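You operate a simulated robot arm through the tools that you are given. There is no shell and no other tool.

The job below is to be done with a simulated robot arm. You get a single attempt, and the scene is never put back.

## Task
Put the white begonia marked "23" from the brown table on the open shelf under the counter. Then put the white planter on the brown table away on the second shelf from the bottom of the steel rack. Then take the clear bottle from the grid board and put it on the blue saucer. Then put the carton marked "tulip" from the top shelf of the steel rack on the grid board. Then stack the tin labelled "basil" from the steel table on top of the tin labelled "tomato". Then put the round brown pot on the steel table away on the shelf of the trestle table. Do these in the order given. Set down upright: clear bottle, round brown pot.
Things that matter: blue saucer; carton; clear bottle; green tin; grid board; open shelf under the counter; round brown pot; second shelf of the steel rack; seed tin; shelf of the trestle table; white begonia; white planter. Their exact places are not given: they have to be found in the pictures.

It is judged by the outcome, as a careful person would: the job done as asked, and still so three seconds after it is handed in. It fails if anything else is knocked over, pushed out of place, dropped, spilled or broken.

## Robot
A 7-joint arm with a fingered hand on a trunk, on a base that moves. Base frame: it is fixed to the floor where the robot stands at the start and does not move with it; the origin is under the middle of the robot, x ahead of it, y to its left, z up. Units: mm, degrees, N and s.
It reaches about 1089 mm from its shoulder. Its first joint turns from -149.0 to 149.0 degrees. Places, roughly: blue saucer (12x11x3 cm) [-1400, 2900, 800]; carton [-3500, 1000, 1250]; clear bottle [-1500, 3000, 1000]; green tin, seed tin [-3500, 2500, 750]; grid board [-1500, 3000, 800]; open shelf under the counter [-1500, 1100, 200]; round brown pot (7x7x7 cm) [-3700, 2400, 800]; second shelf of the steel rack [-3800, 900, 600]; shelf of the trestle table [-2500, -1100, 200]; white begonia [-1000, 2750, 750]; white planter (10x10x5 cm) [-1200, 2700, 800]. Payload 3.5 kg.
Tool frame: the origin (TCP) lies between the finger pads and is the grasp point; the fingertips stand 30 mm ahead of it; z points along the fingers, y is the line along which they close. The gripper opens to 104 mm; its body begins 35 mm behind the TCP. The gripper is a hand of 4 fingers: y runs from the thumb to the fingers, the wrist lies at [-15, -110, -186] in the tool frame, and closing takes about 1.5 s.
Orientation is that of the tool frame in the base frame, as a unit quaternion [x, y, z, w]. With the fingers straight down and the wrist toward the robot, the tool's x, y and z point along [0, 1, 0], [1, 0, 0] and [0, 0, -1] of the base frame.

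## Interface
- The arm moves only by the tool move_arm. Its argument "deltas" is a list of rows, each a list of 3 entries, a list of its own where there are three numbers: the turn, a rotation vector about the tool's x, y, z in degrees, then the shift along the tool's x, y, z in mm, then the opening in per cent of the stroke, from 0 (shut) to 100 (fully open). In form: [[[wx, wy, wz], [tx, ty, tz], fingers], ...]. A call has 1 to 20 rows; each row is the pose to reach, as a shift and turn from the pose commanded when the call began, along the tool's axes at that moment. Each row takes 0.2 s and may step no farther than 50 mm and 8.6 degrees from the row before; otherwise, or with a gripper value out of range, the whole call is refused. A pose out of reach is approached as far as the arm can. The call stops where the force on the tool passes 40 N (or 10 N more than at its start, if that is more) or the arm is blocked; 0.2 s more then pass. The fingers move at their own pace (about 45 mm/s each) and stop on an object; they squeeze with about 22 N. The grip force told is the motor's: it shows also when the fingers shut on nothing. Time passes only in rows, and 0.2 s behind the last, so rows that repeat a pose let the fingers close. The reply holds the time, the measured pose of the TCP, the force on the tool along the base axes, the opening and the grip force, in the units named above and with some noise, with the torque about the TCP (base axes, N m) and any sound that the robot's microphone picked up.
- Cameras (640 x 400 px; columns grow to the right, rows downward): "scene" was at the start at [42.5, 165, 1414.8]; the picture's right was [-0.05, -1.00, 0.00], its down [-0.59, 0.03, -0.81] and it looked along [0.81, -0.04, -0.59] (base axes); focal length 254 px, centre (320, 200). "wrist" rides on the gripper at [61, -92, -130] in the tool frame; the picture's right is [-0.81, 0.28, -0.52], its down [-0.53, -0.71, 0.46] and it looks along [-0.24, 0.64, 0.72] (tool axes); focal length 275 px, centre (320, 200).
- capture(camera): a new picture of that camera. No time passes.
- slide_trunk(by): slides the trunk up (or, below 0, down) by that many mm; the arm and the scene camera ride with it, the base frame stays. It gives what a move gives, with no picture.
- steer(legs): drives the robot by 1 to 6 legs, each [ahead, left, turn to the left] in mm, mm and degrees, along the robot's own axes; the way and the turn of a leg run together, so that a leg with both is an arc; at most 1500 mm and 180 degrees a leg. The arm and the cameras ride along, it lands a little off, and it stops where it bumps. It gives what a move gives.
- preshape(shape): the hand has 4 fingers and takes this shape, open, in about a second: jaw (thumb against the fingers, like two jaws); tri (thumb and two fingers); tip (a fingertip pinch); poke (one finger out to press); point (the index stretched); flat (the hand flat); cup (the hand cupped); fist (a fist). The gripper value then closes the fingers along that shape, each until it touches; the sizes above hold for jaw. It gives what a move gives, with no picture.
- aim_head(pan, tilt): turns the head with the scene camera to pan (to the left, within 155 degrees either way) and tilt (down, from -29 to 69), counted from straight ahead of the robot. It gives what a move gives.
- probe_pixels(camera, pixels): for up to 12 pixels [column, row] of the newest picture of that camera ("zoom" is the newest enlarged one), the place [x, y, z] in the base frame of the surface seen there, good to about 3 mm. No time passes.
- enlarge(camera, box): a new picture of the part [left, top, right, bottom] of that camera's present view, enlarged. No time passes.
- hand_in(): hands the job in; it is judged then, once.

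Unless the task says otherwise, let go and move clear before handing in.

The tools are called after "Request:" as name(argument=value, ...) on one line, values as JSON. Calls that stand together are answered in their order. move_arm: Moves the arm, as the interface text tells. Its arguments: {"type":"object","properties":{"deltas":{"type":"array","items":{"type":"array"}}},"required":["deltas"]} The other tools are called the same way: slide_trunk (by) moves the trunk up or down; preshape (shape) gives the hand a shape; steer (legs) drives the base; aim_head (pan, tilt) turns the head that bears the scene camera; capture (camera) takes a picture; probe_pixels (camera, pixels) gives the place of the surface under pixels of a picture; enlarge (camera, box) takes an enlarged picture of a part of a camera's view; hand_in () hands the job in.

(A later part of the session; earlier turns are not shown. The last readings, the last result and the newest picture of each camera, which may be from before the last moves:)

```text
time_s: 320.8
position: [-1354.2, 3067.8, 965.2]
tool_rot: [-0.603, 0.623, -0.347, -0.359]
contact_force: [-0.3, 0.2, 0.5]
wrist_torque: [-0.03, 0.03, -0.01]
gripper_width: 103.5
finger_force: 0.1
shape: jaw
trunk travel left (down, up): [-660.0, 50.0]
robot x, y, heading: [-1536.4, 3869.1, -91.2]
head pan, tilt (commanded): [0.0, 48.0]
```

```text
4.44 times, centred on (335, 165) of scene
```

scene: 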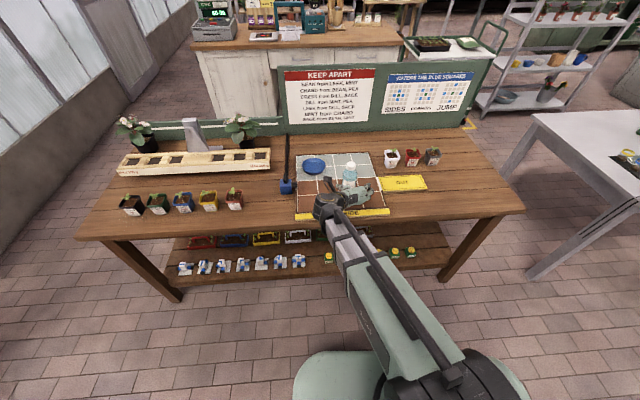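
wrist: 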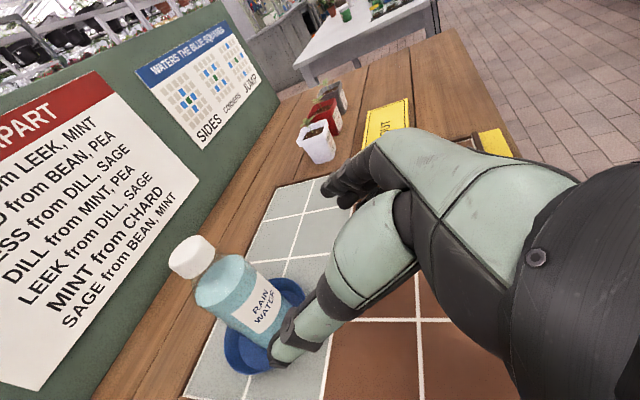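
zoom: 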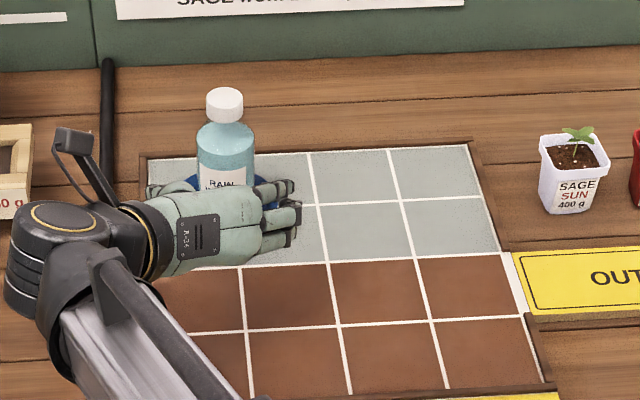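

The bottle stands upright in the saucer. Next is the tulip carton on the rack's top shelf. I'll raise and retract the hand and drive back by the west side.

Request:
move_arm(deltas=[[[0, 0, 0], [17, 0, -45], 100], [[0, 0, 0], [34, 0, -80], 100], [[0, 0, 0], [30, 0, -125], 100], [[0, 0, 0], [10, 0, -160], 100]])

Request:
steer(legs=[[0, 0, 1], [0, -1500, 0], [0, -1500, 0], [0, -50, 0]])

Request:
steer(legs=[[1500, 0, 0], [380, 0, 0]])

Request:
aim_head(pan=35, tilt=15)

Request:
capture(camera="scene")

```text
time_s: 321.8
position: [-1351.2, 3201.1, 1055.9]
tool_rot: [-0.603, 0.622, -0.347, -0.358]
contact_force: [-0.3, 0.0, 0.4]
wrist_torque: [-0.05, 0.01, 0.0]
gripper_width: 103.4
finger_force: 0.0
shape: jaw
trunk travel left (down, up): [-660.0, 50.0]
robot x, y, heading: [-1542.7, 3868.2, -90.9]
head pan, tilt (commanded): [0.0, 48.0]
```

```text
time_s: 337.2
position: [-4420.4, 3236.5, 1055.8]
tool_rot: [-0.601, 0.624, -0.346, -0.36]
contact_force: [0.1, 0.1, -0.4]
wrist_torque: [0.01, -0.01, 0.02]
gripper_width: 103.7
finger_force: 0.0
shape: jaw
trunk travel left (down, up): [-660.0, 50.0]
robot x, y, heading: [-4602.9, 3908.2, -91.4]
head pan, tilt (commanded): [0.0, 48.0]
```

```text
time_s: 346.7
position: [-4496.6, 1338.9, 1055.8]
tool_rot: [-0.596, 0.63, -0.342, -0.363]
contact_force: [-0.1, -0.2, -0.3]
wrist_torque: [-0.01, 0.0, 0.0]
gripper_width: 104.0
finger_force: 0.1
shape: jaw
trunk travel left (down, up): [-660.0, 50.0]
robot x, y, heading: [-4667.5, 2015.4, -92.5]
head pan, tilt (commanded): [0.0, 48.0]
```

```text
time_s: 347.7
position: [-4495.5, 1339.2, 1055.5]
tool_rot: [-0.595, 0.63, -0.342, -0.363]
contact_force: [-1.0, -0.7, -0.2]
wrist_torque: [0.0, 0.01, 0.01]
gripper_width: 103.8
finger_force: 0.1
shape: jaw
trunk travel left (down, up): [-660.0, 50.0]
robot x, y, heading: [-4666.0, 2014.1, -92.8]
head pan, tilt (commanded): [35.0, 15.0]
```

```text
taken
```

scene: 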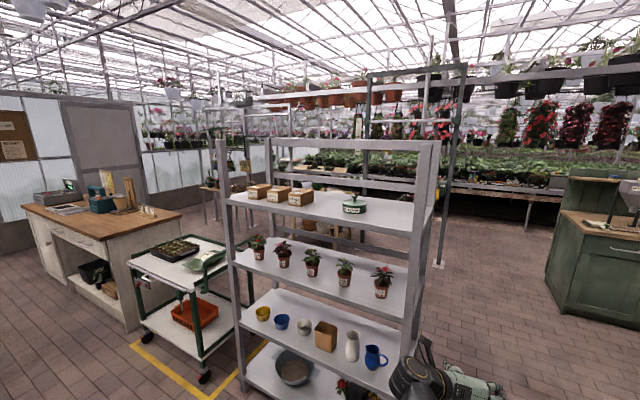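

The rack is open at the front above the top shelf, with three cartons at (258-300, 193). I'll strafe in front of it and look at the cartons' labels closely.

Request:
steer(legs=[[0, 0, 4.6], [0, 940, 0]])

Request:
slide_trunk(by=50)

Request:
aim_head(pan=5, tilt=25)

Request:
capture(camera="scene")

Request:
capture(camera="wrist")

```text
time_s: 353.0
position: [-3513.3, 1399.0, 1055.0]
tool_rot: [0.623, -0.602, 0.359, 0.347]
contact_force: [0.5, 0.2, 0.1]
wrist_torque: [0.0, -0.02, -0.02]
gripper_width: 103.7
finger_force: 0.1
shape: jaw
trunk travel left (down, up): [-660.0, 50.0]
robot x, y, heading: [-3744.2, 2054.7, -87.4]
head pan, tilt (commanded): [35.0, 15.0]
```

```text
time_s: 353.9
position: [-3512.9, 1399.0, 1106.1]
tool_rot: [0.624, -0.602, 0.359, 0.347]
contact_force: [-0.8, 0.2, 0.6]
wrist_torque: [0.02, -0.03, 0.02]
gripper_width: 103.5
finger_force: 0.1
shape: jaw
trunk travel left (down, up): [-710.0, 0.0]
robot x, y, heading: [-3746.8, 2052.2, -87.2]
head pan, tilt (commanded): [35.0, 15.0]
```

```text
time_s: 354.9
position: [-3514.0, 1399.0, 1105.6]
tool_rot: [0.623, -0.603, 0.359, 0.347]
contact_force: [0.0, -0.6, -1.0]
wrist_torque: [-0.01, -0.02, -0.01]
gripper_width: 103.6
finger_force: 0.0
shape: jaw
trunk travel left (down, up): [-710.0, 0.0]
robot x, y, heading: [-3745.0, 2053.0, -87.3]
head pan, tilt (commanded): [5.0, 25.0]
```

```text
taken
```

scene: 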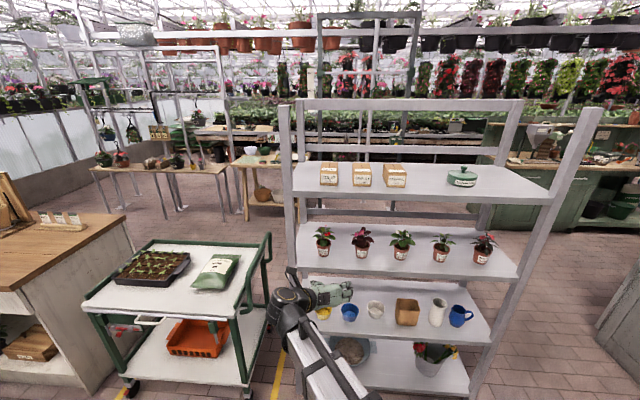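

```text
taken
```

wrist: 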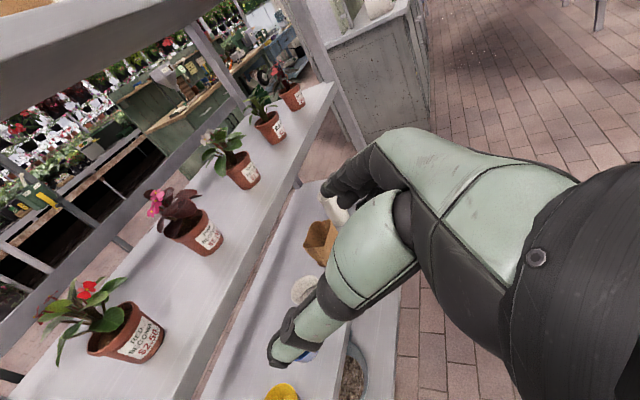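

Request:
enlarge(camera="scene", box=[300, 140, 420, 215])

Request:
probe_pixels(camera="zoom", pixels=[[103, 235], [195, 230], [103, 180], [195, 180], [120, 125], [195, 130], [150, 210], [280, 230], [288, 185], [370, 230], [150, 150], [240, 270]])

Request:
probe_pixels(camera="scene", pixels=[[330, 197], [290, 150], [286, 125], [575, 150], [300, 190], [345, 197], [313, 185], [320, 100]])

```text
5.33 times, centred on (360, 178) of scene
```

zoom: 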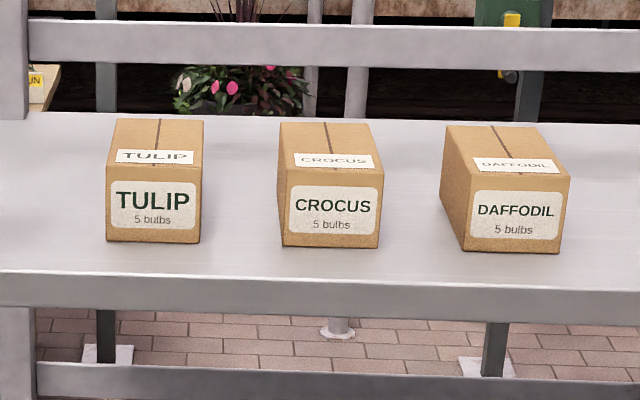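

```text
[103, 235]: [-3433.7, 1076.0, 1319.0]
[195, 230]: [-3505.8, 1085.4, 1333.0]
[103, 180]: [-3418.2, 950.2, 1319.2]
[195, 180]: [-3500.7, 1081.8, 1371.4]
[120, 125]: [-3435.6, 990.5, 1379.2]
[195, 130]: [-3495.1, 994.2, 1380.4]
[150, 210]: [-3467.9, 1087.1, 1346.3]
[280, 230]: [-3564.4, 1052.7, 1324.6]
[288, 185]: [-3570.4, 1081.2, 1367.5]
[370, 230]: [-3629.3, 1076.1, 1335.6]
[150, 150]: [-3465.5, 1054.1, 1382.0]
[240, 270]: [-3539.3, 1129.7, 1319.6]
```

```text
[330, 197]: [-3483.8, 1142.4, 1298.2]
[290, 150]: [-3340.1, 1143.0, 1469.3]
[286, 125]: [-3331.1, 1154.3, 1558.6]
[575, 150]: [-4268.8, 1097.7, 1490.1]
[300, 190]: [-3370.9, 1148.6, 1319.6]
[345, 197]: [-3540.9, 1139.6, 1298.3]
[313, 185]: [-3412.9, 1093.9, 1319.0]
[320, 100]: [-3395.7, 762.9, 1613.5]
```

The TULIP carton is at x -3433 to -3507 with its front at y 1086 and z 1319 to 1381, with 60 mm to the CROCUS carton. I'll raise the hand to z 1400 and bring the robot nearer.

Request:
move_arm(deltas=[[[0, 0, 0], [37, 15, -21.5], 100], [[0, 0, 0], [74, 30, -43], 100], [[0, 0, 0], [111, 45, -64.5], 100], [[0, 0, 0], [148, 60, -86], 100], [[0, 0, 0], [186, 75, -107.5], 100], [[0, 0, 0], [223, 90, -129], 100], [[0, 0, 0], [260, 105, -150], 100]])

Request:
steer(legs=[[120, 150, 0]])

Request:
capture(camera="scene")

Request:
capture(camera="wrist")

```text
time_s: 356.5
position: [-3619.4, 1392.2, 1406.5]
tool_rot: [0.623, -0.602, 0.359, 0.346]
contact_force: [0.1, -0.6, -0.3]
wrist_torque: [0.01, -0.01, -0.07]
gripper_width: 104.0
finger_force: 0.1
shape: jaw
trunk travel left (down, up): [-710.0, 0.0]
robot x, y, heading: [-3746.4, 2052.9, -87.0]
head pan, tilt (commanded): [5.0, 25.0]
```

```text
time_s: 358.0
position: [-3462.5, 1278.3, 1406.2]
tool_rot: [0.624, -0.602, 0.359, 0.347]
contact_force: [0.6, -0.6, 0.4]
wrist_torque: [-0.01, -0.02, -0.04]
gripper_width: 103.6
finger_force: 0.0
shape: jaw
trunk travel left (down, up): [-710.0, 0.0]
robot x, y, heading: [-3589.7, 1941.1, -87.1]
head pan, tilt (commanded): [5.0, 25.0]
```

```text
taken
```

scene: 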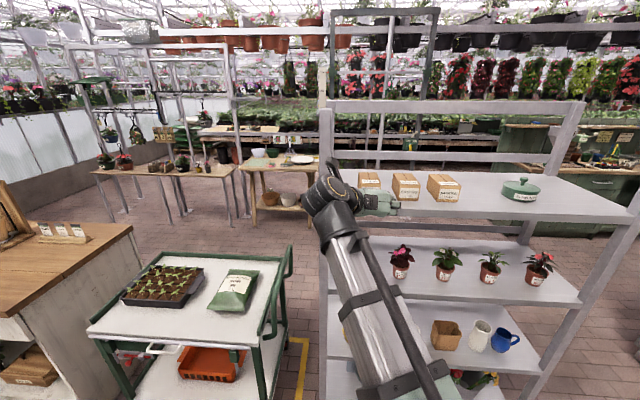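

```text
taken
```

wrist: 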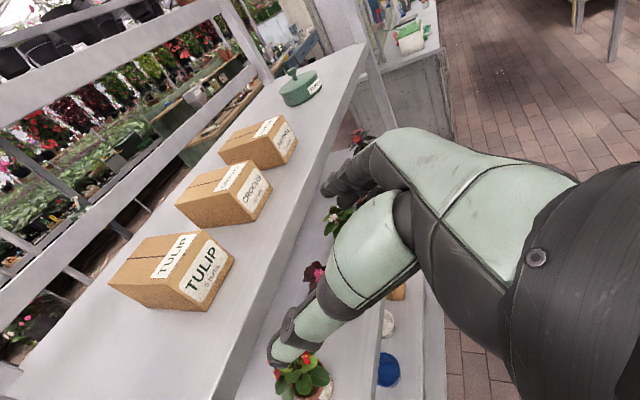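

With the wrist on the left it would come within about 10 mm of the rack's left post. I'll back off and turn the hand over, so the wrist lies on the right, clear of the post.

Request:
steer(legs=[[-110, 0, 0]])

Request:
move_arm(deltas=[[[0, -7.5, 0], [0, 0, 0], 100], [[0, -15, 0], [0, 0, 0], 100], [[0, -22.5, 0], [0, 0, 0], 100], [[0, -30, 0], [0, 0, 0], 100], [[0, -37.5, 0], [0, 0, 0], 100], [[0, -45, 0], [0, 0, 0], 100], [[0, -52.5, 0], [0, 0, 0], 100], [[0, -60, 0], [0, 0, 0], 100]])

Request:
move_arm(deltas=[[[0, 0, -8.2], [0, 0, 0], 100], [[0, 0, -16.4], [0, 0, 0], 100], [[0, 0, -24.6], [0, 0, 0], 100], [[0, 0, -32.8], [0, 0, 0], 100], [[0, 0, -41], [0, 0, 0], 100], [[0, 0, -49.2], [0, 0, 0], 100], [[0, 0, -57.4], [0, 0, 0], 100], [[0, 0, -65.6], [0, 0, 0], 100], [[0, 0, -73.8], [0, 0, 0], 100], [[0, 0, -82], [0, 0, 0], 100], [[0, 0, -90], [0, 0, 0], 100]])

Request:
move_arm(deltas=[[[0, 0, -8.2], [0, 0, 0], 100], [[0, 0, -16.4], [0, 0, 0], 100], [[0, 0, -24.6], [0, 0, 0], 100], [[0, 0, -32.8], [0, 0, 0], 100], [[0, 0, -41], [0, 0, 0], 100], [[0, 0, -49.2], [0, 0, 0], 100], [[0, 0, -57.4], [0, 0, 0], 100], [[0, 0, -65.6], [0, 0, 0], 100], [[0, 0, -73.8], [0, 0, 0], 100], [[0, 0, -82], [0, 0, 0], 100], [[0, 0, -90], [0, 0, 0], 100]])

Request:
capture(camera="scene")

```text
time_s: 359.2
position: [-3469.3, 1393.6, 1406.3]
tool_rot: [0.624, -0.601, 0.359, 0.347]
contact_force: [0.1, 0.2, 0.1]
wrist_torque: [-0.02, 0.0, 0.0]
gripper_width: 103.6
finger_force: 0.1
shape: jaw
trunk travel left (down, up): [-710.0, 0.0]
robot x, y, heading: [-3592.6, 2049.5, -87.3]
head pan, tilt (commanded): [5.0, 25.0]
```

```text
time_s: 361.0
position: [-3509.3, 1349.1, 1356.7]
tool_rot: [0.731, -0.681, 0.025, 0.026]
contact_force: [-0.8, -0.9, 0.4]
wrist_torque: [0.02, -0.01, -0.03]
gripper_width: 103.9
finger_force: 0.0
shape: jaw
out of reach, approached as far as the arm can: row 7, 8
trunk travel left (down, up): [-710.0, 0.0]
robot x, y, heading: [-3597.1, 2052.0, -87.4]
head pan, tilt (commanded): [5.0, 25.0]
```

```text
time_s: 363.4
position: [-3507.1, 1351.0, 1357.5]
tool_rot: [0.999, 0.036, 0.0, 0.039]
contact_force: [-0.6, 1.4, -0.9]
wrist_torque: [-0.02, 0.03, -0.05]
gripper_width: 103.9
finger_force: 0.0
shape: jaw
trunk travel left (down, up): [-710.0, 0.0]
robot x, y, heading: [-3594.1, 2053.6, -87.3]
head pan, tilt (commanded): [5.0, 25.0]
```

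```text
time_s: 365.6
position: [-3506.2, 1348.3, 1358.6]
tool_rot: [0.754, 0.656, -0.022, 0.03]
contact_force: [-19.4, -36.9, 26.0]
wrist_torque: [7.56, -0.09, 5.44]
gripper_width: 103.7
finger_force: 0.0
shape: jaw
trunk travel left (down, up): [-710.0, 0.0]
robot x, y, heading: [-3597.5, 2050.7, -87.3]
head pan, tilt (commanded): [5.0, 25.0]
stopped in row 10: the force on the tool passed its limit at 168 N (the readings are from after the stop); the commanded pose is now the measured one
```

```text
taken
```

scene: 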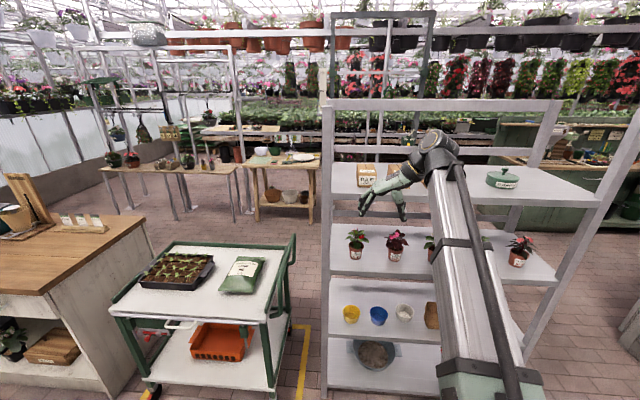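

The last turn hit something (168 N peak), and a force of about 48 N still shows. I'll look closely before moving at all.

Request:
enlarge(camera="scene", box=[330, 110, 510, 250])

Request:
capture(camera="wrist")

Request:
probe_pixels(camera="scene", pixels=[[440, 150], [432, 140], [450, 160], [420, 165], [395, 190], [370, 190], [402, 210], [413, 160], [366, 175], [397, 172], [455, 185], [470, 260]])

```text
2.86 times, centred on (420, 180) of scene
```

zoom: 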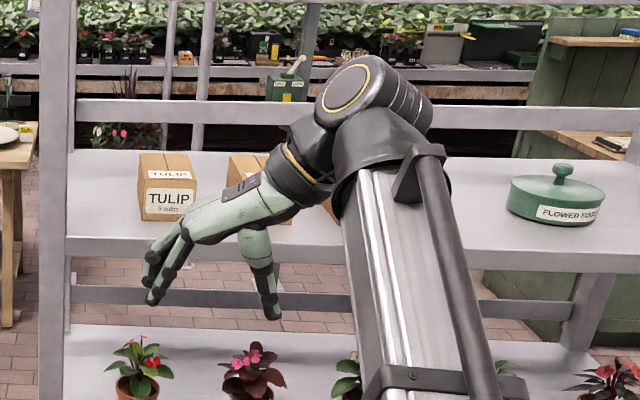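

```text
taken
```

wrist: 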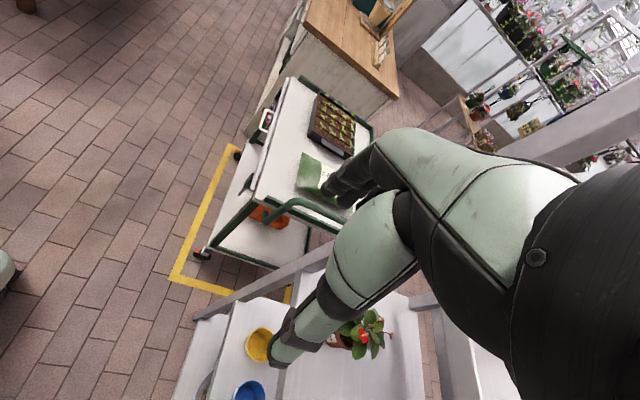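

```text
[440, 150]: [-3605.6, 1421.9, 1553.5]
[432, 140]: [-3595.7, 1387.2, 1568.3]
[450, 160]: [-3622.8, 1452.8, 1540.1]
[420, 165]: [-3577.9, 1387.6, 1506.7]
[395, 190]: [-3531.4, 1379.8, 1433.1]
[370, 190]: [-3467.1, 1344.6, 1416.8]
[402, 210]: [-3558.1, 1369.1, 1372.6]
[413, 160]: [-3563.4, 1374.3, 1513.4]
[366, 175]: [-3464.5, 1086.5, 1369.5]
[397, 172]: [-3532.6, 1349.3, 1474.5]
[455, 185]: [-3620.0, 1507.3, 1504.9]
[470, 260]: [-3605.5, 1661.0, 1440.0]
```

No rack item is near the hand, and the TULIP carton is still at (-3464, 1086). So the hand's camera must have met the forearm, and that turn is not usable. I'll turn the hand back the way it came.

Request:
move_arm(deltas=[[[0, 0, 8.2], [0, 0, 0], 100], [[0, 0, 16.4], [0, 0, 0], 100], [[0, 0, 24.6], [0, 0, 0], 100], [[0, 0, 32.8], [0, 0, 0], 100], [[0, 0, 41], [0, 0, 0], 100], [[0, 0, 49.2], [0, 0, 0], 100], [[0, 0, 57.4], [0, 0, 0], 100], [[0, 0, 65.6], [0, 0, 0], 100], [[0, 0, 73.8], [0, 0, 0], 100], [[0, 0, 82], [0, 0, 0], 100], [[0, 0, 90.2], [0, 0, 0], 100], [[0, 0, 98.4], [0, 0, 0], 100], [[0, 0, 106.6], [0, 0, 0], 100], [[0, 0, 114.8], [0, 0, 0], 100], [[0, 0, 123], [0, 0, 0], 100], [[0, 0, 131.2], [0, 0, 0], 100], [[0, 0, 139.4], [0, 0, 0], 100], [[0, 0, 147.6], [0, 0, 0], 100], [[0, 0, 155.8], [0, 0, 0], 100], [[0, 0, 164], [0, 0, 0], 100]])

Request:
capture(camera="scene")

```text
time_s: 365.9
position: [-3506.3, 1348.5, 1358.7]
tool_rot: [0.757, 0.652, -0.024, 0.03]
contact_force: [6.4, -17.2, 5.7]
wrist_torque: [2.85, 1.43, 0.93]
gripper_width: 104.1
finger_force: 0.1
shape: jaw
trunk travel left (down, up): [-710.0, 0.0]
robot x, y, heading: [-3595.7, 2055.3, -87.3]
head pan, tilt (commanded): [5.0, 25.0]
stopped in row 1: the force on the tool passed its limit at 103 N (the readings are from after the stop); the commanded pose is now the measured one
```

```text
taken
```

scene: 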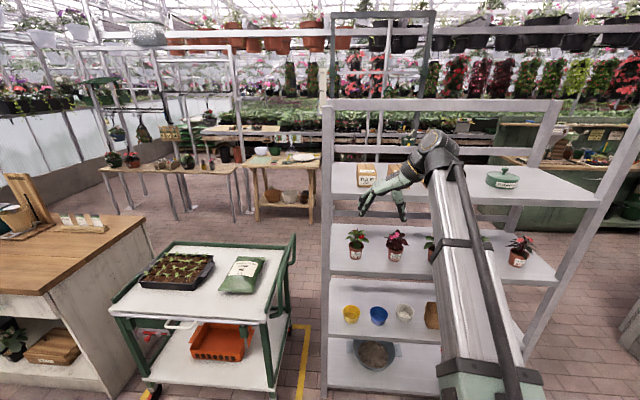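

The hand is still pressed against the forearm. I'll back off in very small turning steps to ease it free.

Request:
move_arm(deltas=[[[0, 0, 1], [0, 0, 0], 100], [[0, 0, 2], [0, 0, 0], 100], [[0, 0, 3], [0, 0, 0], 100], [[0, 0, 4], [0, 0, 0], 100], [[0, 0, 6], [0, 0, 0], 100], [[0, 0, 8], [0, 0, 0], 100]])

```text
time_s: 367.2
position: [-3506.1, 1348.6, 1359.1]
tool_rot: [0.8, 0.598, -0.02, 0.032]
contact_force: [-0.5, 0.5, -0.3]
wrist_torque: [0.02, -0.01, 0.0]
gripper_width: 103.9
finger_force: 0.1
shape: jaw
trunk travel left (down, up): [-710.0, 0.0]
robot x, y, heading: [-3596.3, 2051.8, -87.3]
head pan, tilt (commanded): [5.0, 25.0]
```

The force is back to zero. I'll keep turning the hand back to the earlier side.

Request:
move_arm(deltas=[[[0, 0, 8], [0, 0, 0], 100], [[0, 0, 16], [0, 0, 0], 100], [[0, 0, 24], [0, 0, 0], 100], [[0, 0, 32], [0, 0, 0], 100], [[0, 0, 40], [0, 0, 0], 100], [[0, 0, 48], [0, 0, 0], 100], [[0, 0, 56], [0, 0, 0], 100], [[0, 0, 64], [0, 0, 0], 100], [[0, 0, 72], [0, 0, 0], 100], [[0, 0, 80], [0, 0, 0], 100], [[0, 0, 88], [0, 0, 0], 100], [[0, 0, 96], [0, 0, 0], 100], [[0, 0, 104], [0, 0, 0], 100], [[0, 0, 112], [0, 0, 0], 100], [[0, 0, 120], [0, 0, 0], 100], [[0, 0, 128], [0, 0, 0], 100], [[0, 0, 136], [0, 0, 0], 100], [[0, 0, 144], [0, 0, 0], 100], [[0, 0, 152], [0, 0, 0], 100], [[0, 0, 160], [0, 0, 0], 100]])

Request:
move_arm(deltas=[[[0, 8, 0], [0, 0, 0], 100], [[0, 16, 0], [0, 0, 0], 100], [[0, 24, 0], [0, 0, 0], 100], [[0, 32, 0], [0, 0, 0], 100], [[0, 40, 0], [0, 0, 0], 100], [[0, 48, 0], [0, 0, 0], 100], [[0, 56, 0], [0, 0, 0], 100], [[0, 64, 0], [0, 0, 0], 100], [[0, 72, 0], [0, 0, 0], 100], [[0, 76, 0], [0, 0, 0], 100]])

Request:
capture(camera="scene")

Request:
capture(camera="wrist")

```text
time_s: 371.4
position: [-3506.6, 1347.5, 1358.6]
tool_rot: [0.728, -0.684, 0.028, 0.028]
contact_force: [0.2, 0.1, 0.6]
wrist_torque: [-0.01, 0.0, 0.0]
gripper_width: 103.9
finger_force: 0.1
shape: jaw
trunk travel left (down, up): [-710.0, 0.0]
robot x, y, heading: [-3597.2, 2052.2, -87.1]
head pan, tilt (commanded): [5.0, 25.0]
```

```text
time_s: 373.6
position: [-3506.6, 1349.4, 1358.9]
tool_rot: [0.557, -0.522, 0.471, 0.442]
contact_force: [-0.2, 0.4, -0.1]
wrist_torque: [-0.02, 0.02, -0.02]
gripper_width: 104.2
finger_force: 0.1
shape: jaw
trunk travel left (down, up): [-710.0, 0.0]
robot x, y, heading: [-3593.4, 2047.8, -87.1]
head pan, tilt (commanded): [5.0, 25.0]
```

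```text
taken
```

scene: 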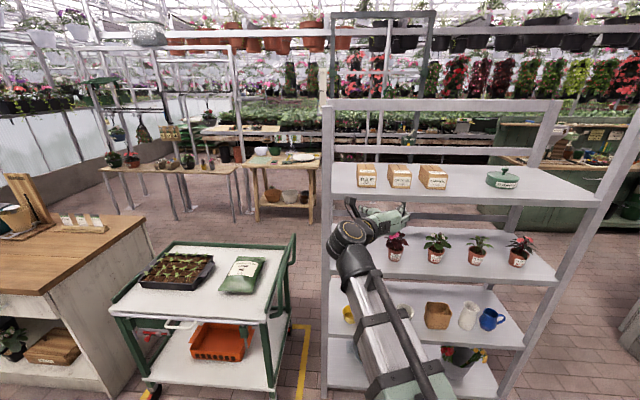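

```text
taken
```

wrist: 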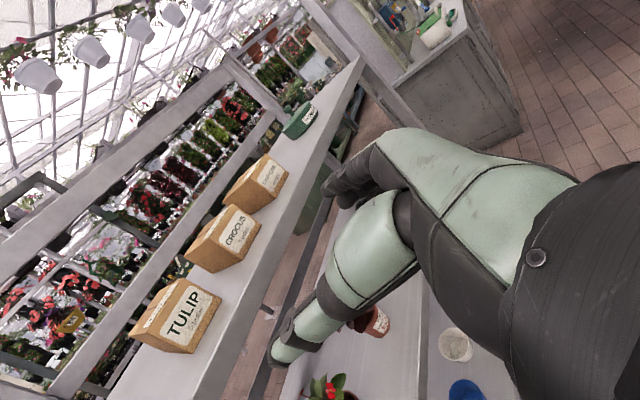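

The hand now points forward, 9.5° below level, with its closing line parallel to the rack. I'll measure the hand's outline against the post and the carton.

Request:
enlarge(camera="scene", box=[310, 150, 430, 270])

Request:
probe_pixels(camera="scene", pixels=[[352, 203], [358, 212], [370, 213], [385, 215], [400, 210], [403, 220], [365, 208], [345, 230], [332, 240], [322, 150], [335, 150], [335, 200]])

Request:
probe_pixels(camera="wrist", pixels=[[335, 185], [350, 195], [340, 205], [280, 355], [295, 320], [350, 230], [400, 150], [140, 340], [180, 350], [215, 300], [190, 280], [240, 215]])

```text
3.33 times, centred on (370, 210) of scene
```

zoom: 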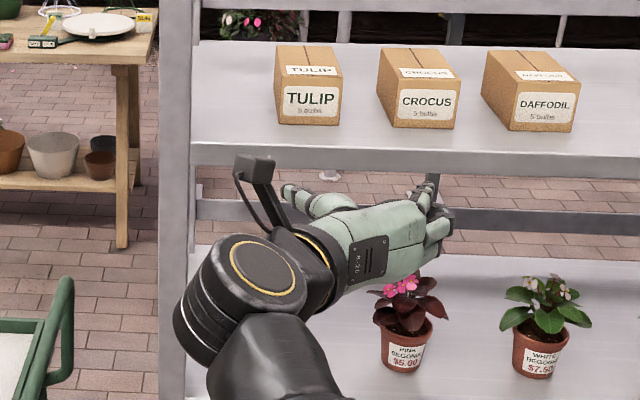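

```text
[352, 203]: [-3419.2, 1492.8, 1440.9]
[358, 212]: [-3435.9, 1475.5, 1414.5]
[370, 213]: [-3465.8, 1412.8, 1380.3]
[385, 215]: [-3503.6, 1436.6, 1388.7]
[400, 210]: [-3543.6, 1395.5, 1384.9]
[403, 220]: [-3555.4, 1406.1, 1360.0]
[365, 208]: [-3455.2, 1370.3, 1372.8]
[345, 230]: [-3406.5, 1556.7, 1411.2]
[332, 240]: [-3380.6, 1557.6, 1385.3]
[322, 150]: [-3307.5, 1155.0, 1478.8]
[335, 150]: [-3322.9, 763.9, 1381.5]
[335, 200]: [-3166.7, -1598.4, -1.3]
```

```text
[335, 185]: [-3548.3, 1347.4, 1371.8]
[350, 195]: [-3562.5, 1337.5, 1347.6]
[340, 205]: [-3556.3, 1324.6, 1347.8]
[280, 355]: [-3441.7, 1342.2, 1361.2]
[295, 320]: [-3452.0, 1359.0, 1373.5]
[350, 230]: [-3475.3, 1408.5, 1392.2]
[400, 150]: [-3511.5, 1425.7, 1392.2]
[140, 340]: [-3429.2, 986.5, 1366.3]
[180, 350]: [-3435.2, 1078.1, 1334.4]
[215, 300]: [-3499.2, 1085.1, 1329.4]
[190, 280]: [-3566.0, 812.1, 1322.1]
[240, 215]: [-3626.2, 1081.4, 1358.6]
```

The left post spans x -3340 to -3300, so in this flatter pose the thumb (+65 mm) and camera stay clear of it. I'll raise the hand to z 1390 and drive 100 mm closer.

Request:
move_arm(deltas=[[[0, 0, 0], [15, -15, 0], 100], [[0, 0, 0], [32, -30, -5], 100]])

Request:
steer(legs=[[100, 0, 0]])

Request:
capture(camera="wrist")

Request:
enlarge(camera="scene", box=[310, 130, 470, 230])

```text
time_s: 374.2
position: [-3476.1, 1351.0, 1392.0]
tool_rot: [0.556, -0.523, 0.471, 0.442]
contact_force: [1.0, -0.1, 0.2]
wrist_torque: [-0.03, -0.01, -0.02]
gripper_width: 103.9
finger_force: 0.0
shape: jaw
trunk travel left (down, up): [-710.0, 0.0]
robot x, y, heading: [-3598.0, 2052.4, -87.4]
head pan, tilt (commanded): [5.0, 25.0]
```

```text
time_s: 375.4
position: [-3470.6, 1249.1, 1390.7]
tool_rot: [0.557, -0.524, 0.469, 0.442]
contact_force: [-0.1, 0.1, -0.1]
wrist_torque: [0.04, 0.02, -0.04]
gripper_width: 104.3
finger_force: 0.1
shape: jaw
trunk travel left (down, up): [-710.0, 0.0]
robot x, y, heading: [-3588.2, 1950.6, -87.1]
head pan, tilt (commanded): [5.0, 25.0]
```

```text
taken
```

wrist: 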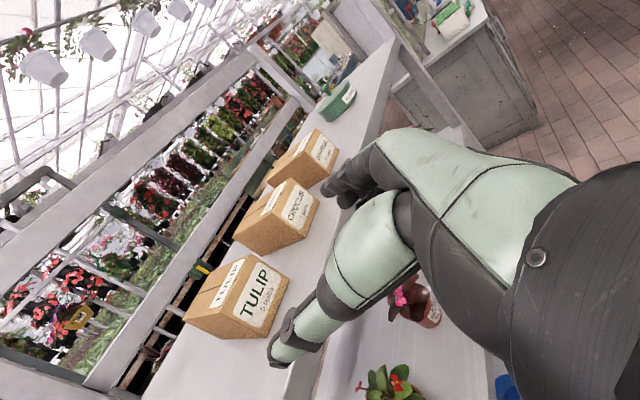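

```text
4.00 times, centred on (390, 180) of scene
```

zoom: 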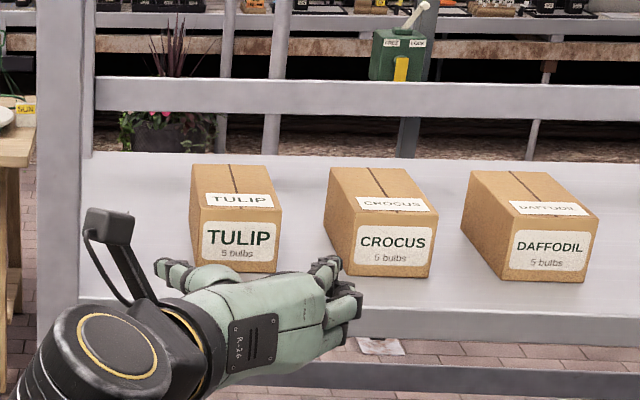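

The view is clear: carton at zoom (235, 220), thumb tip (162, 265), fingertips (330, 270). I'll probe the carton's edges and the tips for the final approach.

Request:
probe_pixels(camera="zoom", pixels=[[200, 262], [273, 264], [200, 220], [274, 215], [197, 172], [262, 170], [235, 190], [330, 245], [334, 190], [162, 265], [325, 262], [350, 270]])

Request:
probe_pixels(camera="wrist", pixels=[[225, 335], [200, 318], [285, 290], [265, 325], [235, 300], [330, 185], [345, 200], [280, 358], [290, 345], [315, 310]])

```text
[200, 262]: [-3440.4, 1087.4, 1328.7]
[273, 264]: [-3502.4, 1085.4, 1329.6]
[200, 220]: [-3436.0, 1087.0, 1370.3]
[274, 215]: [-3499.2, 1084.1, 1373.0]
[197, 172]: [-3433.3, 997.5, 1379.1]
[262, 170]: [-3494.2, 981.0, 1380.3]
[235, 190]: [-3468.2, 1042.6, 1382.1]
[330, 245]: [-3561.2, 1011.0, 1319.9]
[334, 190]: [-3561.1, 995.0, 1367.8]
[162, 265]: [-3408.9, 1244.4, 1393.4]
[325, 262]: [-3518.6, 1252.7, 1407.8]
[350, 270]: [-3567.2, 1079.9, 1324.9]
```

```text
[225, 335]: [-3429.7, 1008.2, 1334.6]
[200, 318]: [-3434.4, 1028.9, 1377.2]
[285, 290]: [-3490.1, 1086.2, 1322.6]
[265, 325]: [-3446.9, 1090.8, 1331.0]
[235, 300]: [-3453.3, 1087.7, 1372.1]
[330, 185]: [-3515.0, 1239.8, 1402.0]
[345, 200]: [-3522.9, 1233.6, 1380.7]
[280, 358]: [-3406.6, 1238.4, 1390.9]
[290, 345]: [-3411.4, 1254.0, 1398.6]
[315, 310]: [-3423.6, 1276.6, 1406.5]
```

The carton is 73 mm wide and centred at x -3470, so the opening fits with about 15 mm on each side. I'll slide in to y 1078 at z 1370.

Request:
move_arm(deltas=[[[0, 0, 0], [2, 5, 40], 100], [[0, 0, 0], [4, 9.7, 75], 100], [[0, 0, 0], [6, 9.7, 105], 100], [[0, 0, 0], [7, 9.7, 130], 100], [[0, 0, 0], [8, 9.7, 150], 100], [[0, 0, 0], [8.5, 9.7, 163], 100], [[0, 0, 0], [8.5, 9.7, 172], 100]])

Request:
capture(camera="wrist")

Request:
enlarge(camera="scene", box=[310, 130, 470, 230])

```text
time_s: 377.0
position: [-3470.8, 1079.4, 1371.4]
tool_rot: [0.557, -0.523, 0.471, 0.442]
contact_force: [0.4, 0.1, 0.6]
wrist_torque: [0.02, -0.02, -0.01]
gripper_width: 104.0
finger_force: 0.0
shape: jaw
trunk travel left (down, up): [-710.0, 0.0]
robot x, y, heading: [-3591.2, 1953.3, -87.1]
head pan, tilt (commanded): [5.0, 25.0]
```

```text
taken
```

wrist: 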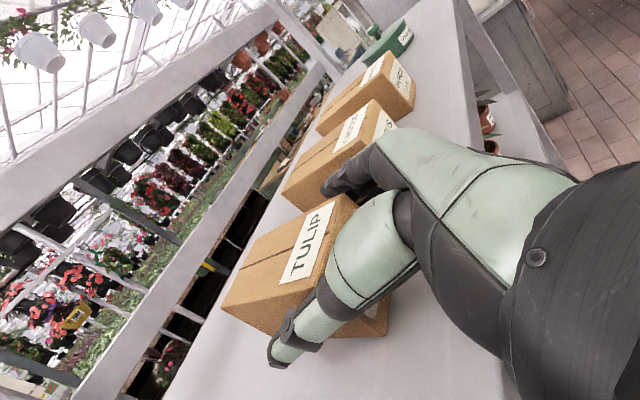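

```text
4.00 times, centred on (390, 180) of scene
```

zoom: 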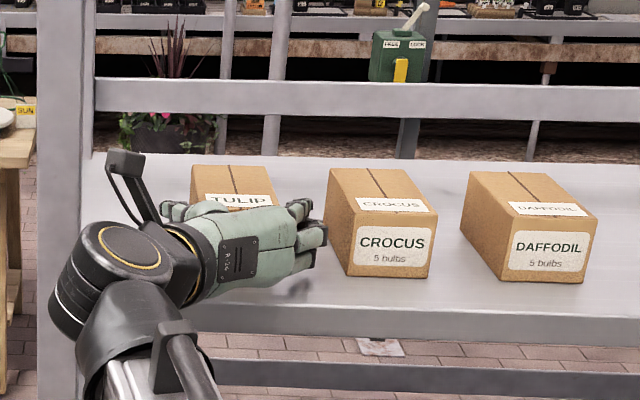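

The fingers straddle the carton and nothing has been touched. I'll go 12 mm deeper and close.

Request:
move_arm(deltas=[[[0, 0, 0], [1, 0, 6], 100], [[0, 0, 0], [2, 0, 12], 100], [[0, 0, 0], [2, 0, 12], 80], [[0, 0, 0], [2, 0, 12], 60], [[0, 0, 0], [2, 0, 12], 40], [[0, 0, 0], [2, 0, 12], 0], [[0, 0, 0], [2, 0, 12], 0], [[0, 0, 0], [2, 0, 12], 0], [[0, 0, 0], [2, 0, 12], 0], [[0, 0, 0], [2, 0, 12], 0]])

Request:
capture(camera="wrist")

Request:
enlarge(camera="scene", box=[310, 130, 470, 230])

```text
time_s: 379.2
position: [-3469.2, 1067.6, 1371.0]
tool_rot: [0.557, -0.523, 0.47, 0.442]
contact_force: [-0.3, -0.8, -0.1]
wrist_torque: [-0.06, 0.03, 0.0]
gripper_width: 64.1
finger_force: 22.1
shape: jaw
trunk travel left (down, up): [-710.0, 0.0]
robot x, y, heading: [-3588.4, 1950.3, -87.6]
head pan, tilt (commanded): [5.0, 25.0]
```

```text
taken
```

wrist: 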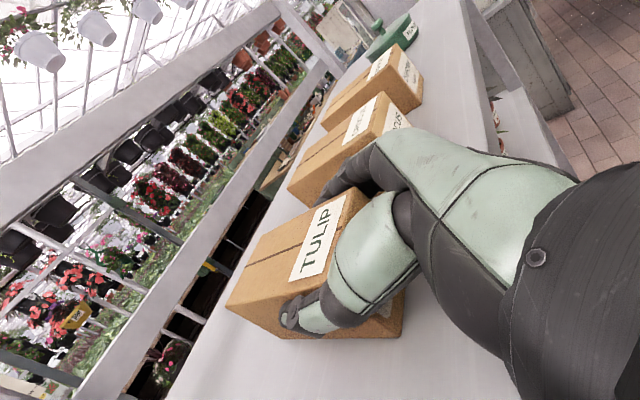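

```text
4.00 times, centred on (390, 180) of scene
```

zoom: 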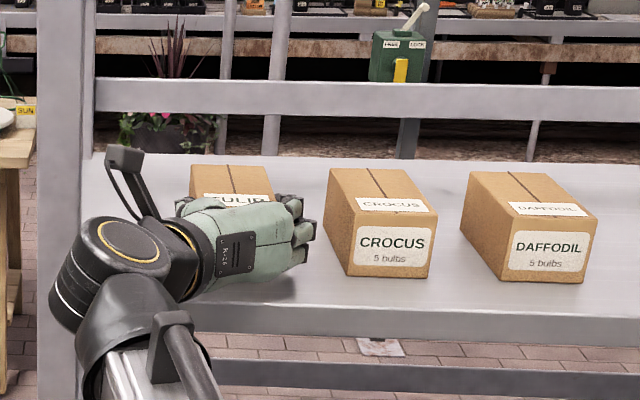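

The hand has closed on the carton at 64 mm with 22 N. I'll lift 25 mm and check that it stays level.

Request:
move_arm(deltas=[[[0, 0, 0], [4.9, 0, -0.8], 0], [[0, 0, 0], [9.9, 0, -1.7], 0], [[0, 0, 0], [14.8, 0, -2.5], 0], [[0, 0, 0], [19.7, 0, -3.4], 0], [[0, 0, 0], [24.7, 0, -4.2], 0]])

Request:
capture(camera="wrist")

Request:
enlarge(camera="scene", box=[310, 130, 470, 230])

```text
time_s: 380.4
position: [-3468.8, 1067.0, 1395.3]
tool_rot: [0.557, -0.523, 0.471, 0.441]
contact_force: [0.6, -0.3, -2.2]
wrist_torque: [0.13, 0.0, -0.05]
gripper_width: 64.3
finger_force: 21.8
shape: jaw
trunk travel left (down, up): [-710.0, 0.0]
robot x, y, heading: [-3590.7, 1952.3, -86.8]
head pan, tilt (commanded): [5.0, 25.0]
```

```text
taken
```

wrist: 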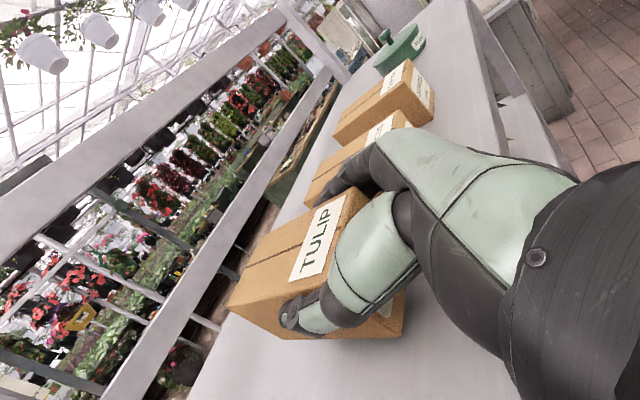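

```text
4.00 times, centred on (390, 180) of scene
```

zoom: 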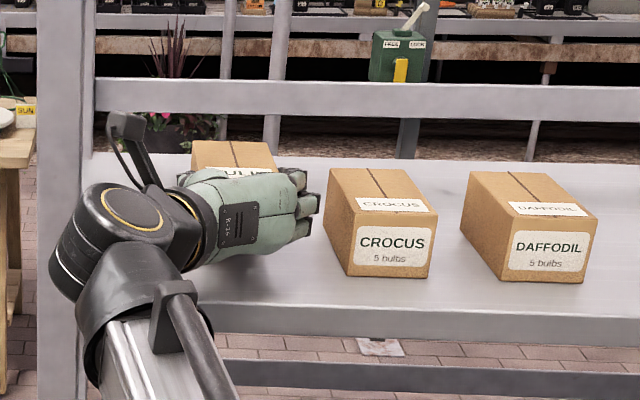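

The carton is up and level with steady grip. I'll lift a bit more and back the robot straight out of the rack.

Request:
move_arm(deltas=[[[0, 0, 0], [10, 0, -1.7], 0], [[0, 0, 0], [20, 0, -3.4], 0]])

Request:
steer(legs=[[-130, 0, 0]])

Request:
capture(camera="scene")

Request:
capture(camera="wrist")

```text
time_s: 381.0
position: [-3468.8, 1066.6, 1415.0]
tool_rot: [0.557, -0.524, 0.47, 0.441]
contact_force: [-0.4, 1.0, -1.4]
wrist_torque: [0.09, 0.0, 0.03]
gripper_width: 64.2
finger_force: 21.9
shape: jaw
trunk travel left (down, up): [-710.0, 0.0]
robot x, y, heading: [-3591.6, 1948.1, -87.4]
head pan, tilt (commanded): [5.0, 25.0]
```

```text
time_s: 382.3
position: [-3476.6, 1198.5, 1416.3]
tool_rot: [0.557, -0.523, 0.471, 0.442]
contact_force: [-0.3, -0.4, -2.1]
wrist_torque: [0.07, 0.0, 0.03]
gripper_width: 64.3
finger_force: 22.2
shape: jaw
trunk travel left (down, up): [-710.0, 0.0]
robot x, y, heading: [-3595.4, 2081.5, -87.3]
head pan, tilt (commanded): [5.0, 25.0]
```

```text
taken
```

scene: 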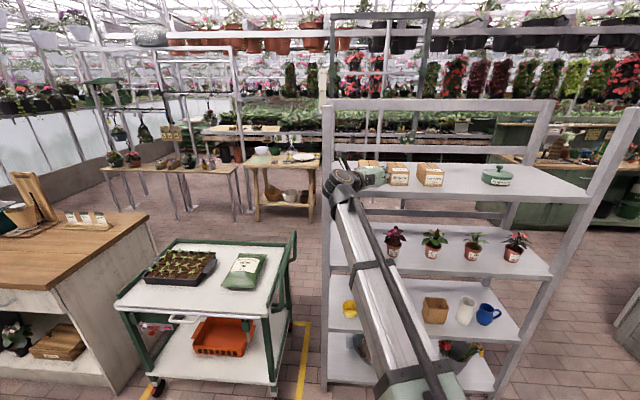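

```text
taken
```

wrist: 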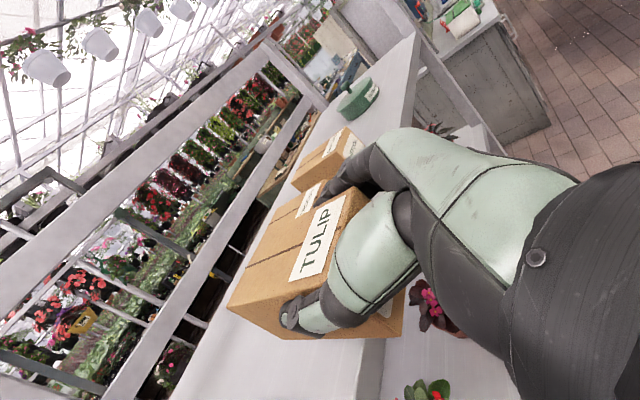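

The carton's far end is still over the shelf and the steel table is close behind me. I'll retract the arm 150 mm, then strafe right toward the west passage.

Request:
move_arm(deltas=[[[0, 0, 0], [-6, -2, -37], 0], [[0, 0, 0], [-12, -4, -74], 0], [[0, 0, 0], [-18, -6, -111], 0], [[0, 0, 0], [-25, -9, -148], 0]])

Request:
steer(legs=[[40, -200, 0], [0, -750, 0]])

```text
time_s: 383.3
position: [-3476.9, 1351.3, 1416.0]
tool_rot: [0.556, -0.524, 0.47, 0.442]
contact_force: [-0.1, -0.2, -1.3]
wrist_torque: [0.06, 0.03, 0.04]
gripper_width: 64.2
finger_force: 22.1
shape: jaw
trunk travel left (down, up): [-710.0, 0.0]
robot x, y, heading: [-3599.1, 2084.7, -87.4]
head pan, tilt (commanded): [5.0, 25.0]
```

```text
time_s: 388.5
position: [-4421.8, 1268.8, 1416.6]
tool_rot: [0.553, -0.527, 0.467, 0.446]
contact_force: [0.3, -0.4, -1.3]
wrist_torque: [0.09, -0.03, 0.03]
gripper_width: 64.3
finger_force: 21.9
shape: jaw
trunk travel left (down, up): [-710.0, 0.0]
robot x, y, heading: [-4536.0, 2003.3, -87.9]
head pan, tilt (commanded): [5.0, 25.0]
```

I'm clear of the rack. I'll lower the trunk a little, back up along the west passage and strafe to the bench front.

Request:
slide_trunk(by=-250)

Request:
steer(legs=[[0, 0, -2], [-1500, 0, 0], [-390, 0, 0], [0, 1500, 0], [0, 1450, 0]])

Request:
aim_head(pan=10, tilt=42)

Request:
capture(camera="scene")

Request:
capture(camera="wrist")

```text
time_s: 391.1
position: [-4420.7, 1269.6, 1166.1]
tool_rot: [0.553, -0.527, 0.467, 0.445]
contact_force: [0.6, 0.5, -2.5]
wrist_torque: [0.1, -0.01, 0.01]
gripper_width: 64.4
finger_force: 21.7
shape: jaw
trunk travel left (down, up): [-460.0, 250.0]
robot x, y, heading: [-4535.2, 2002.3, -88.1]
head pan, tilt (commanded): [5.0, 25.0]
```

```text
time_s: 414.7
position: [-1513.6, 3161.4, 1167.0]
tool_rot: [0.544, -0.535, 0.46, 0.453]
contact_force: [-0.3, 0.4, -1.2]
wrist_torque: [0.11, -0.02, 0.05]
gripper_width: 64.3
finger_force: 22.7
shape: jaw
trunk travel left (down, up): [-460.0, 250.0]
robot x, y, heading: [-1599.8, 3899.4, -89.8]
head pan, tilt (commanded): [5.0, 25.0]
```

```text
time_s: 415.5
position: [-1513.9, 3160.7, 1165.3]
tool_rot: [0.544, -0.536, 0.46, 0.453]
contact_force: [0.2, 0.2, -2.4]
wrist_torque: [0.04, -0.02, 0.01]
gripper_width: 64.3
finger_force: 22.3
shape: jaw
trunk travel left (down, up): [-460.0, 250.0]
robot x, y, heading: [-1601.4, 3898.1, -90.0]
head pan, tilt (commanded): [10.0, 42.0]
```

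```text
taken
```

scene: 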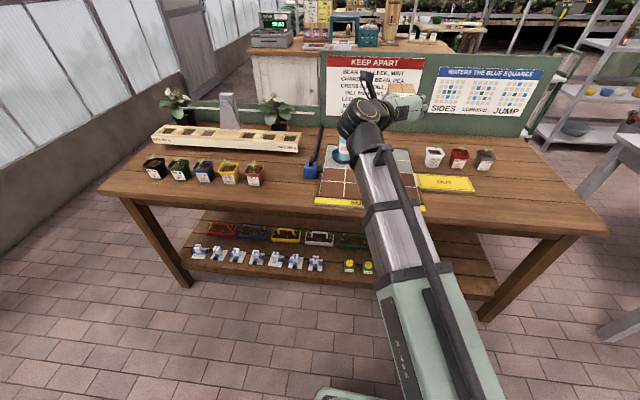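

```text
taken
```

wrist: 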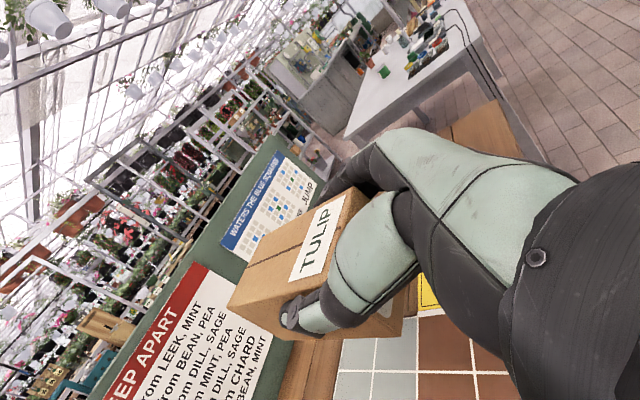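

The carton is level in the hand over the bench. The free part of the grid board around (-1520, 3010) is a good place. I'll go down to z 920 there first.

Request:
move_arm(deltas=[[[0, 0, 0], [-32, 1, 22.4], 0], [[0, 0, 0], [-64, 2, 44.7], 0], [[0, 0, 0], [-95.5, 3.3, 67], 0], [[0, 0, 0], [-127.4, 4.5, 89.5], 0], [[0, 0, 0], [-159, 5.6, 112], 0], [[0, 0, 0], [-191, 6.7, 134], 0], [[0, 0, 0], [-222.9, 7.8, 156.6], 0]])

Request:
capture(camera="scene")

Request:
enlarge(camera="scene", box=[300, 130, 460, 230])

Request:
capture(camera="wrist")

```text
time_s: 417.1
position: [-1521.6, 3044.2, 920.5]
tool_rot: [0.545, -0.535, 0.461, 0.452]
contact_force: [0.2, -0.6, -1.1]
wrist_torque: [0.09, 0.0, -0.01]
gripper_width: 64.5
finger_force: 21.5
shape: jaw
trunk travel left (down, up): [-460.0, 250.0]
robot x, y, heading: [-1603.6, 3901.5, -90.1]
head pan, tilt (commanded): [10.0, 42.0]
```

```text
taken
```

scene: 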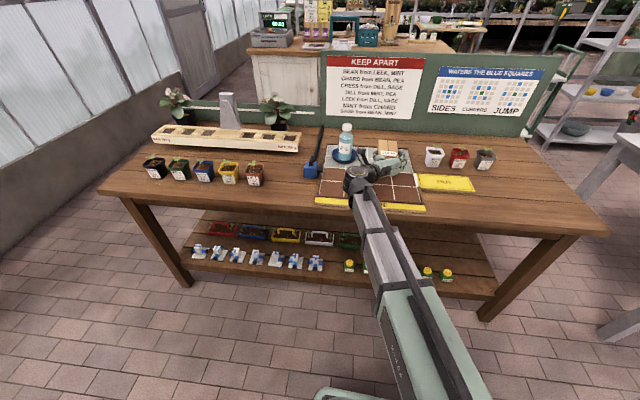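

```text
4.00 times, centred on (380, 180) of scene
```

zoom: 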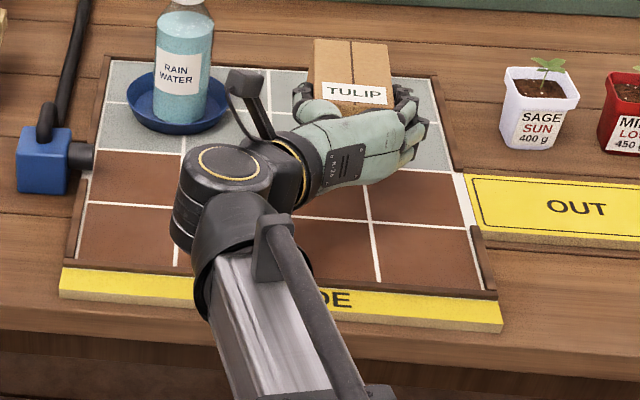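

```text
taken
```

wrist: 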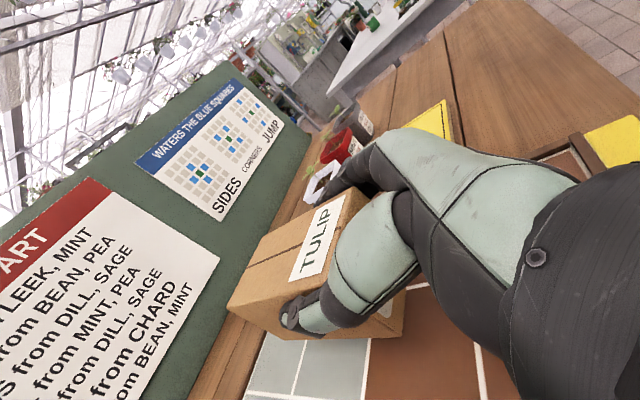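

The carton hovers over the free squares, and the bottle stands well in its saucer. I'll lower to just above the board, then in small steps.

Request:
move_arm(deltas=[[[0, 0, 0], [-14.8, 0, 2.5], 0], [[0, 0, 0], [-29.6, 0, 4.9], 0], [[0, 0, 0], [-41.4, 0, 6.9], 0], [[0, 0, 0], [-48.3, 0, 8], 0], [[0, 0, 0], [-50.3, 0, 8.4], 0], [[0, 0, 0], [-52.2, 0, 8.7], 0]])

Request:
enlarge(camera="scene", box=[300, 130, 460, 230])

```text
time_s: 418.5
position: [-1524.4, 3041.5, 892.1]
tool_rot: [0.554, -0.543, 0.45, 0.443]
contact_force: [0.8, -0.4, -2.8]
wrist_torque: [0.08, -0.03, -0.02]
gripper_width: 64.2
finger_force: 22.0
shape: jaw
out of reach, approached as far as the arm can: row 1, 2, 3, 4, 5, 6
trunk travel left (down, up): [-460.0, 250.0]
robot x, y, heading: [-1601.7, 3901.4, -90.0]
head pan, tilt (commanded): [10.0, 42.0]
```

```text
4.00 times, centred on (380, 180) of scene
```

zoom: 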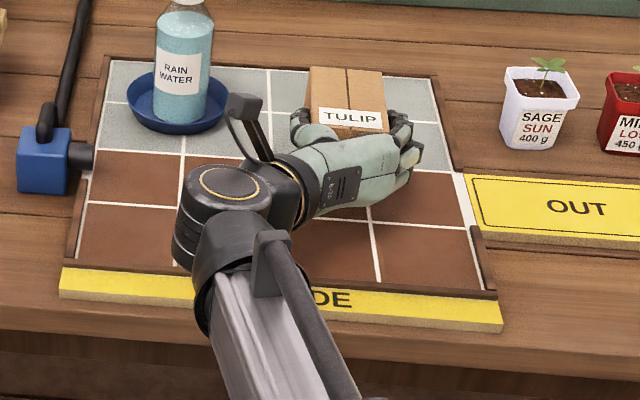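

The arm can't bend further down here, so I'll go back up to the level pose at z 920 and lower with the trunk instead.

Request:
move_arm(deltas=[[[0, 0, 0], [18, 0, -3], 0], [[0, 0, 0], [36, 0, -6], 0], [[0, 0, 0], [52.2, 0, -8.7], 0]])

Request:
slide_trunk(by=-40)

Request:
enlarge(camera="scene", box=[300, 120, 460, 220])

```text
time_s: 419.3
position: [-1521.4, 3039.8, 944.3]
tool_rot: [0.545, -0.536, 0.459, 0.453]
contact_force: [0.3, -0.4, -1.5]
wrist_torque: [0.07, -0.03, -0.01]
gripper_width: 64.2
finger_force: 22.1
shape: jaw
trunk travel left (down, up): [-460.0, 250.0]
robot x, y, heading: [-1601.0, 3898.3, -89.9]
head pan, tilt (commanded): [10.0, 42.0]
```

```text
time_s: 420.1
position: [-1521.4, 3040.1, 905.1]
tool_rot: [0.544, -0.537, 0.46, 0.452]
contact_force: [0.3, 0.1, -2.0]
wrist_torque: [0.08, 0.01, -0.01]
gripper_width: 64.2
finger_force: 22.6
shape: jaw
trunk travel left (down, up): [-420.0, 290.0]
robot x, y, heading: [-1607.0, 3899.4, -89.8]
head pan, tilt (commanded): [10.0, 42.0]
```

```text
4.00 times, centred on (380, 170) of scene
```

zoom: 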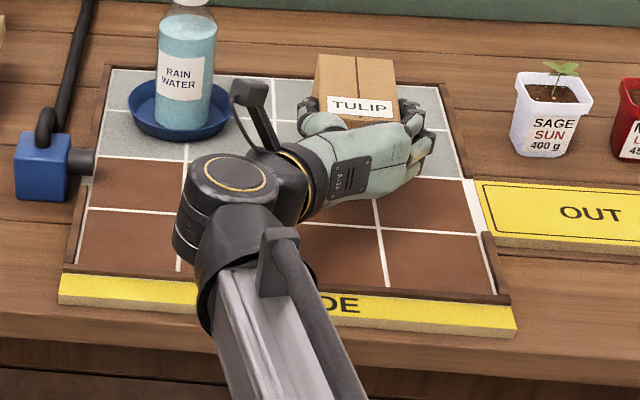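

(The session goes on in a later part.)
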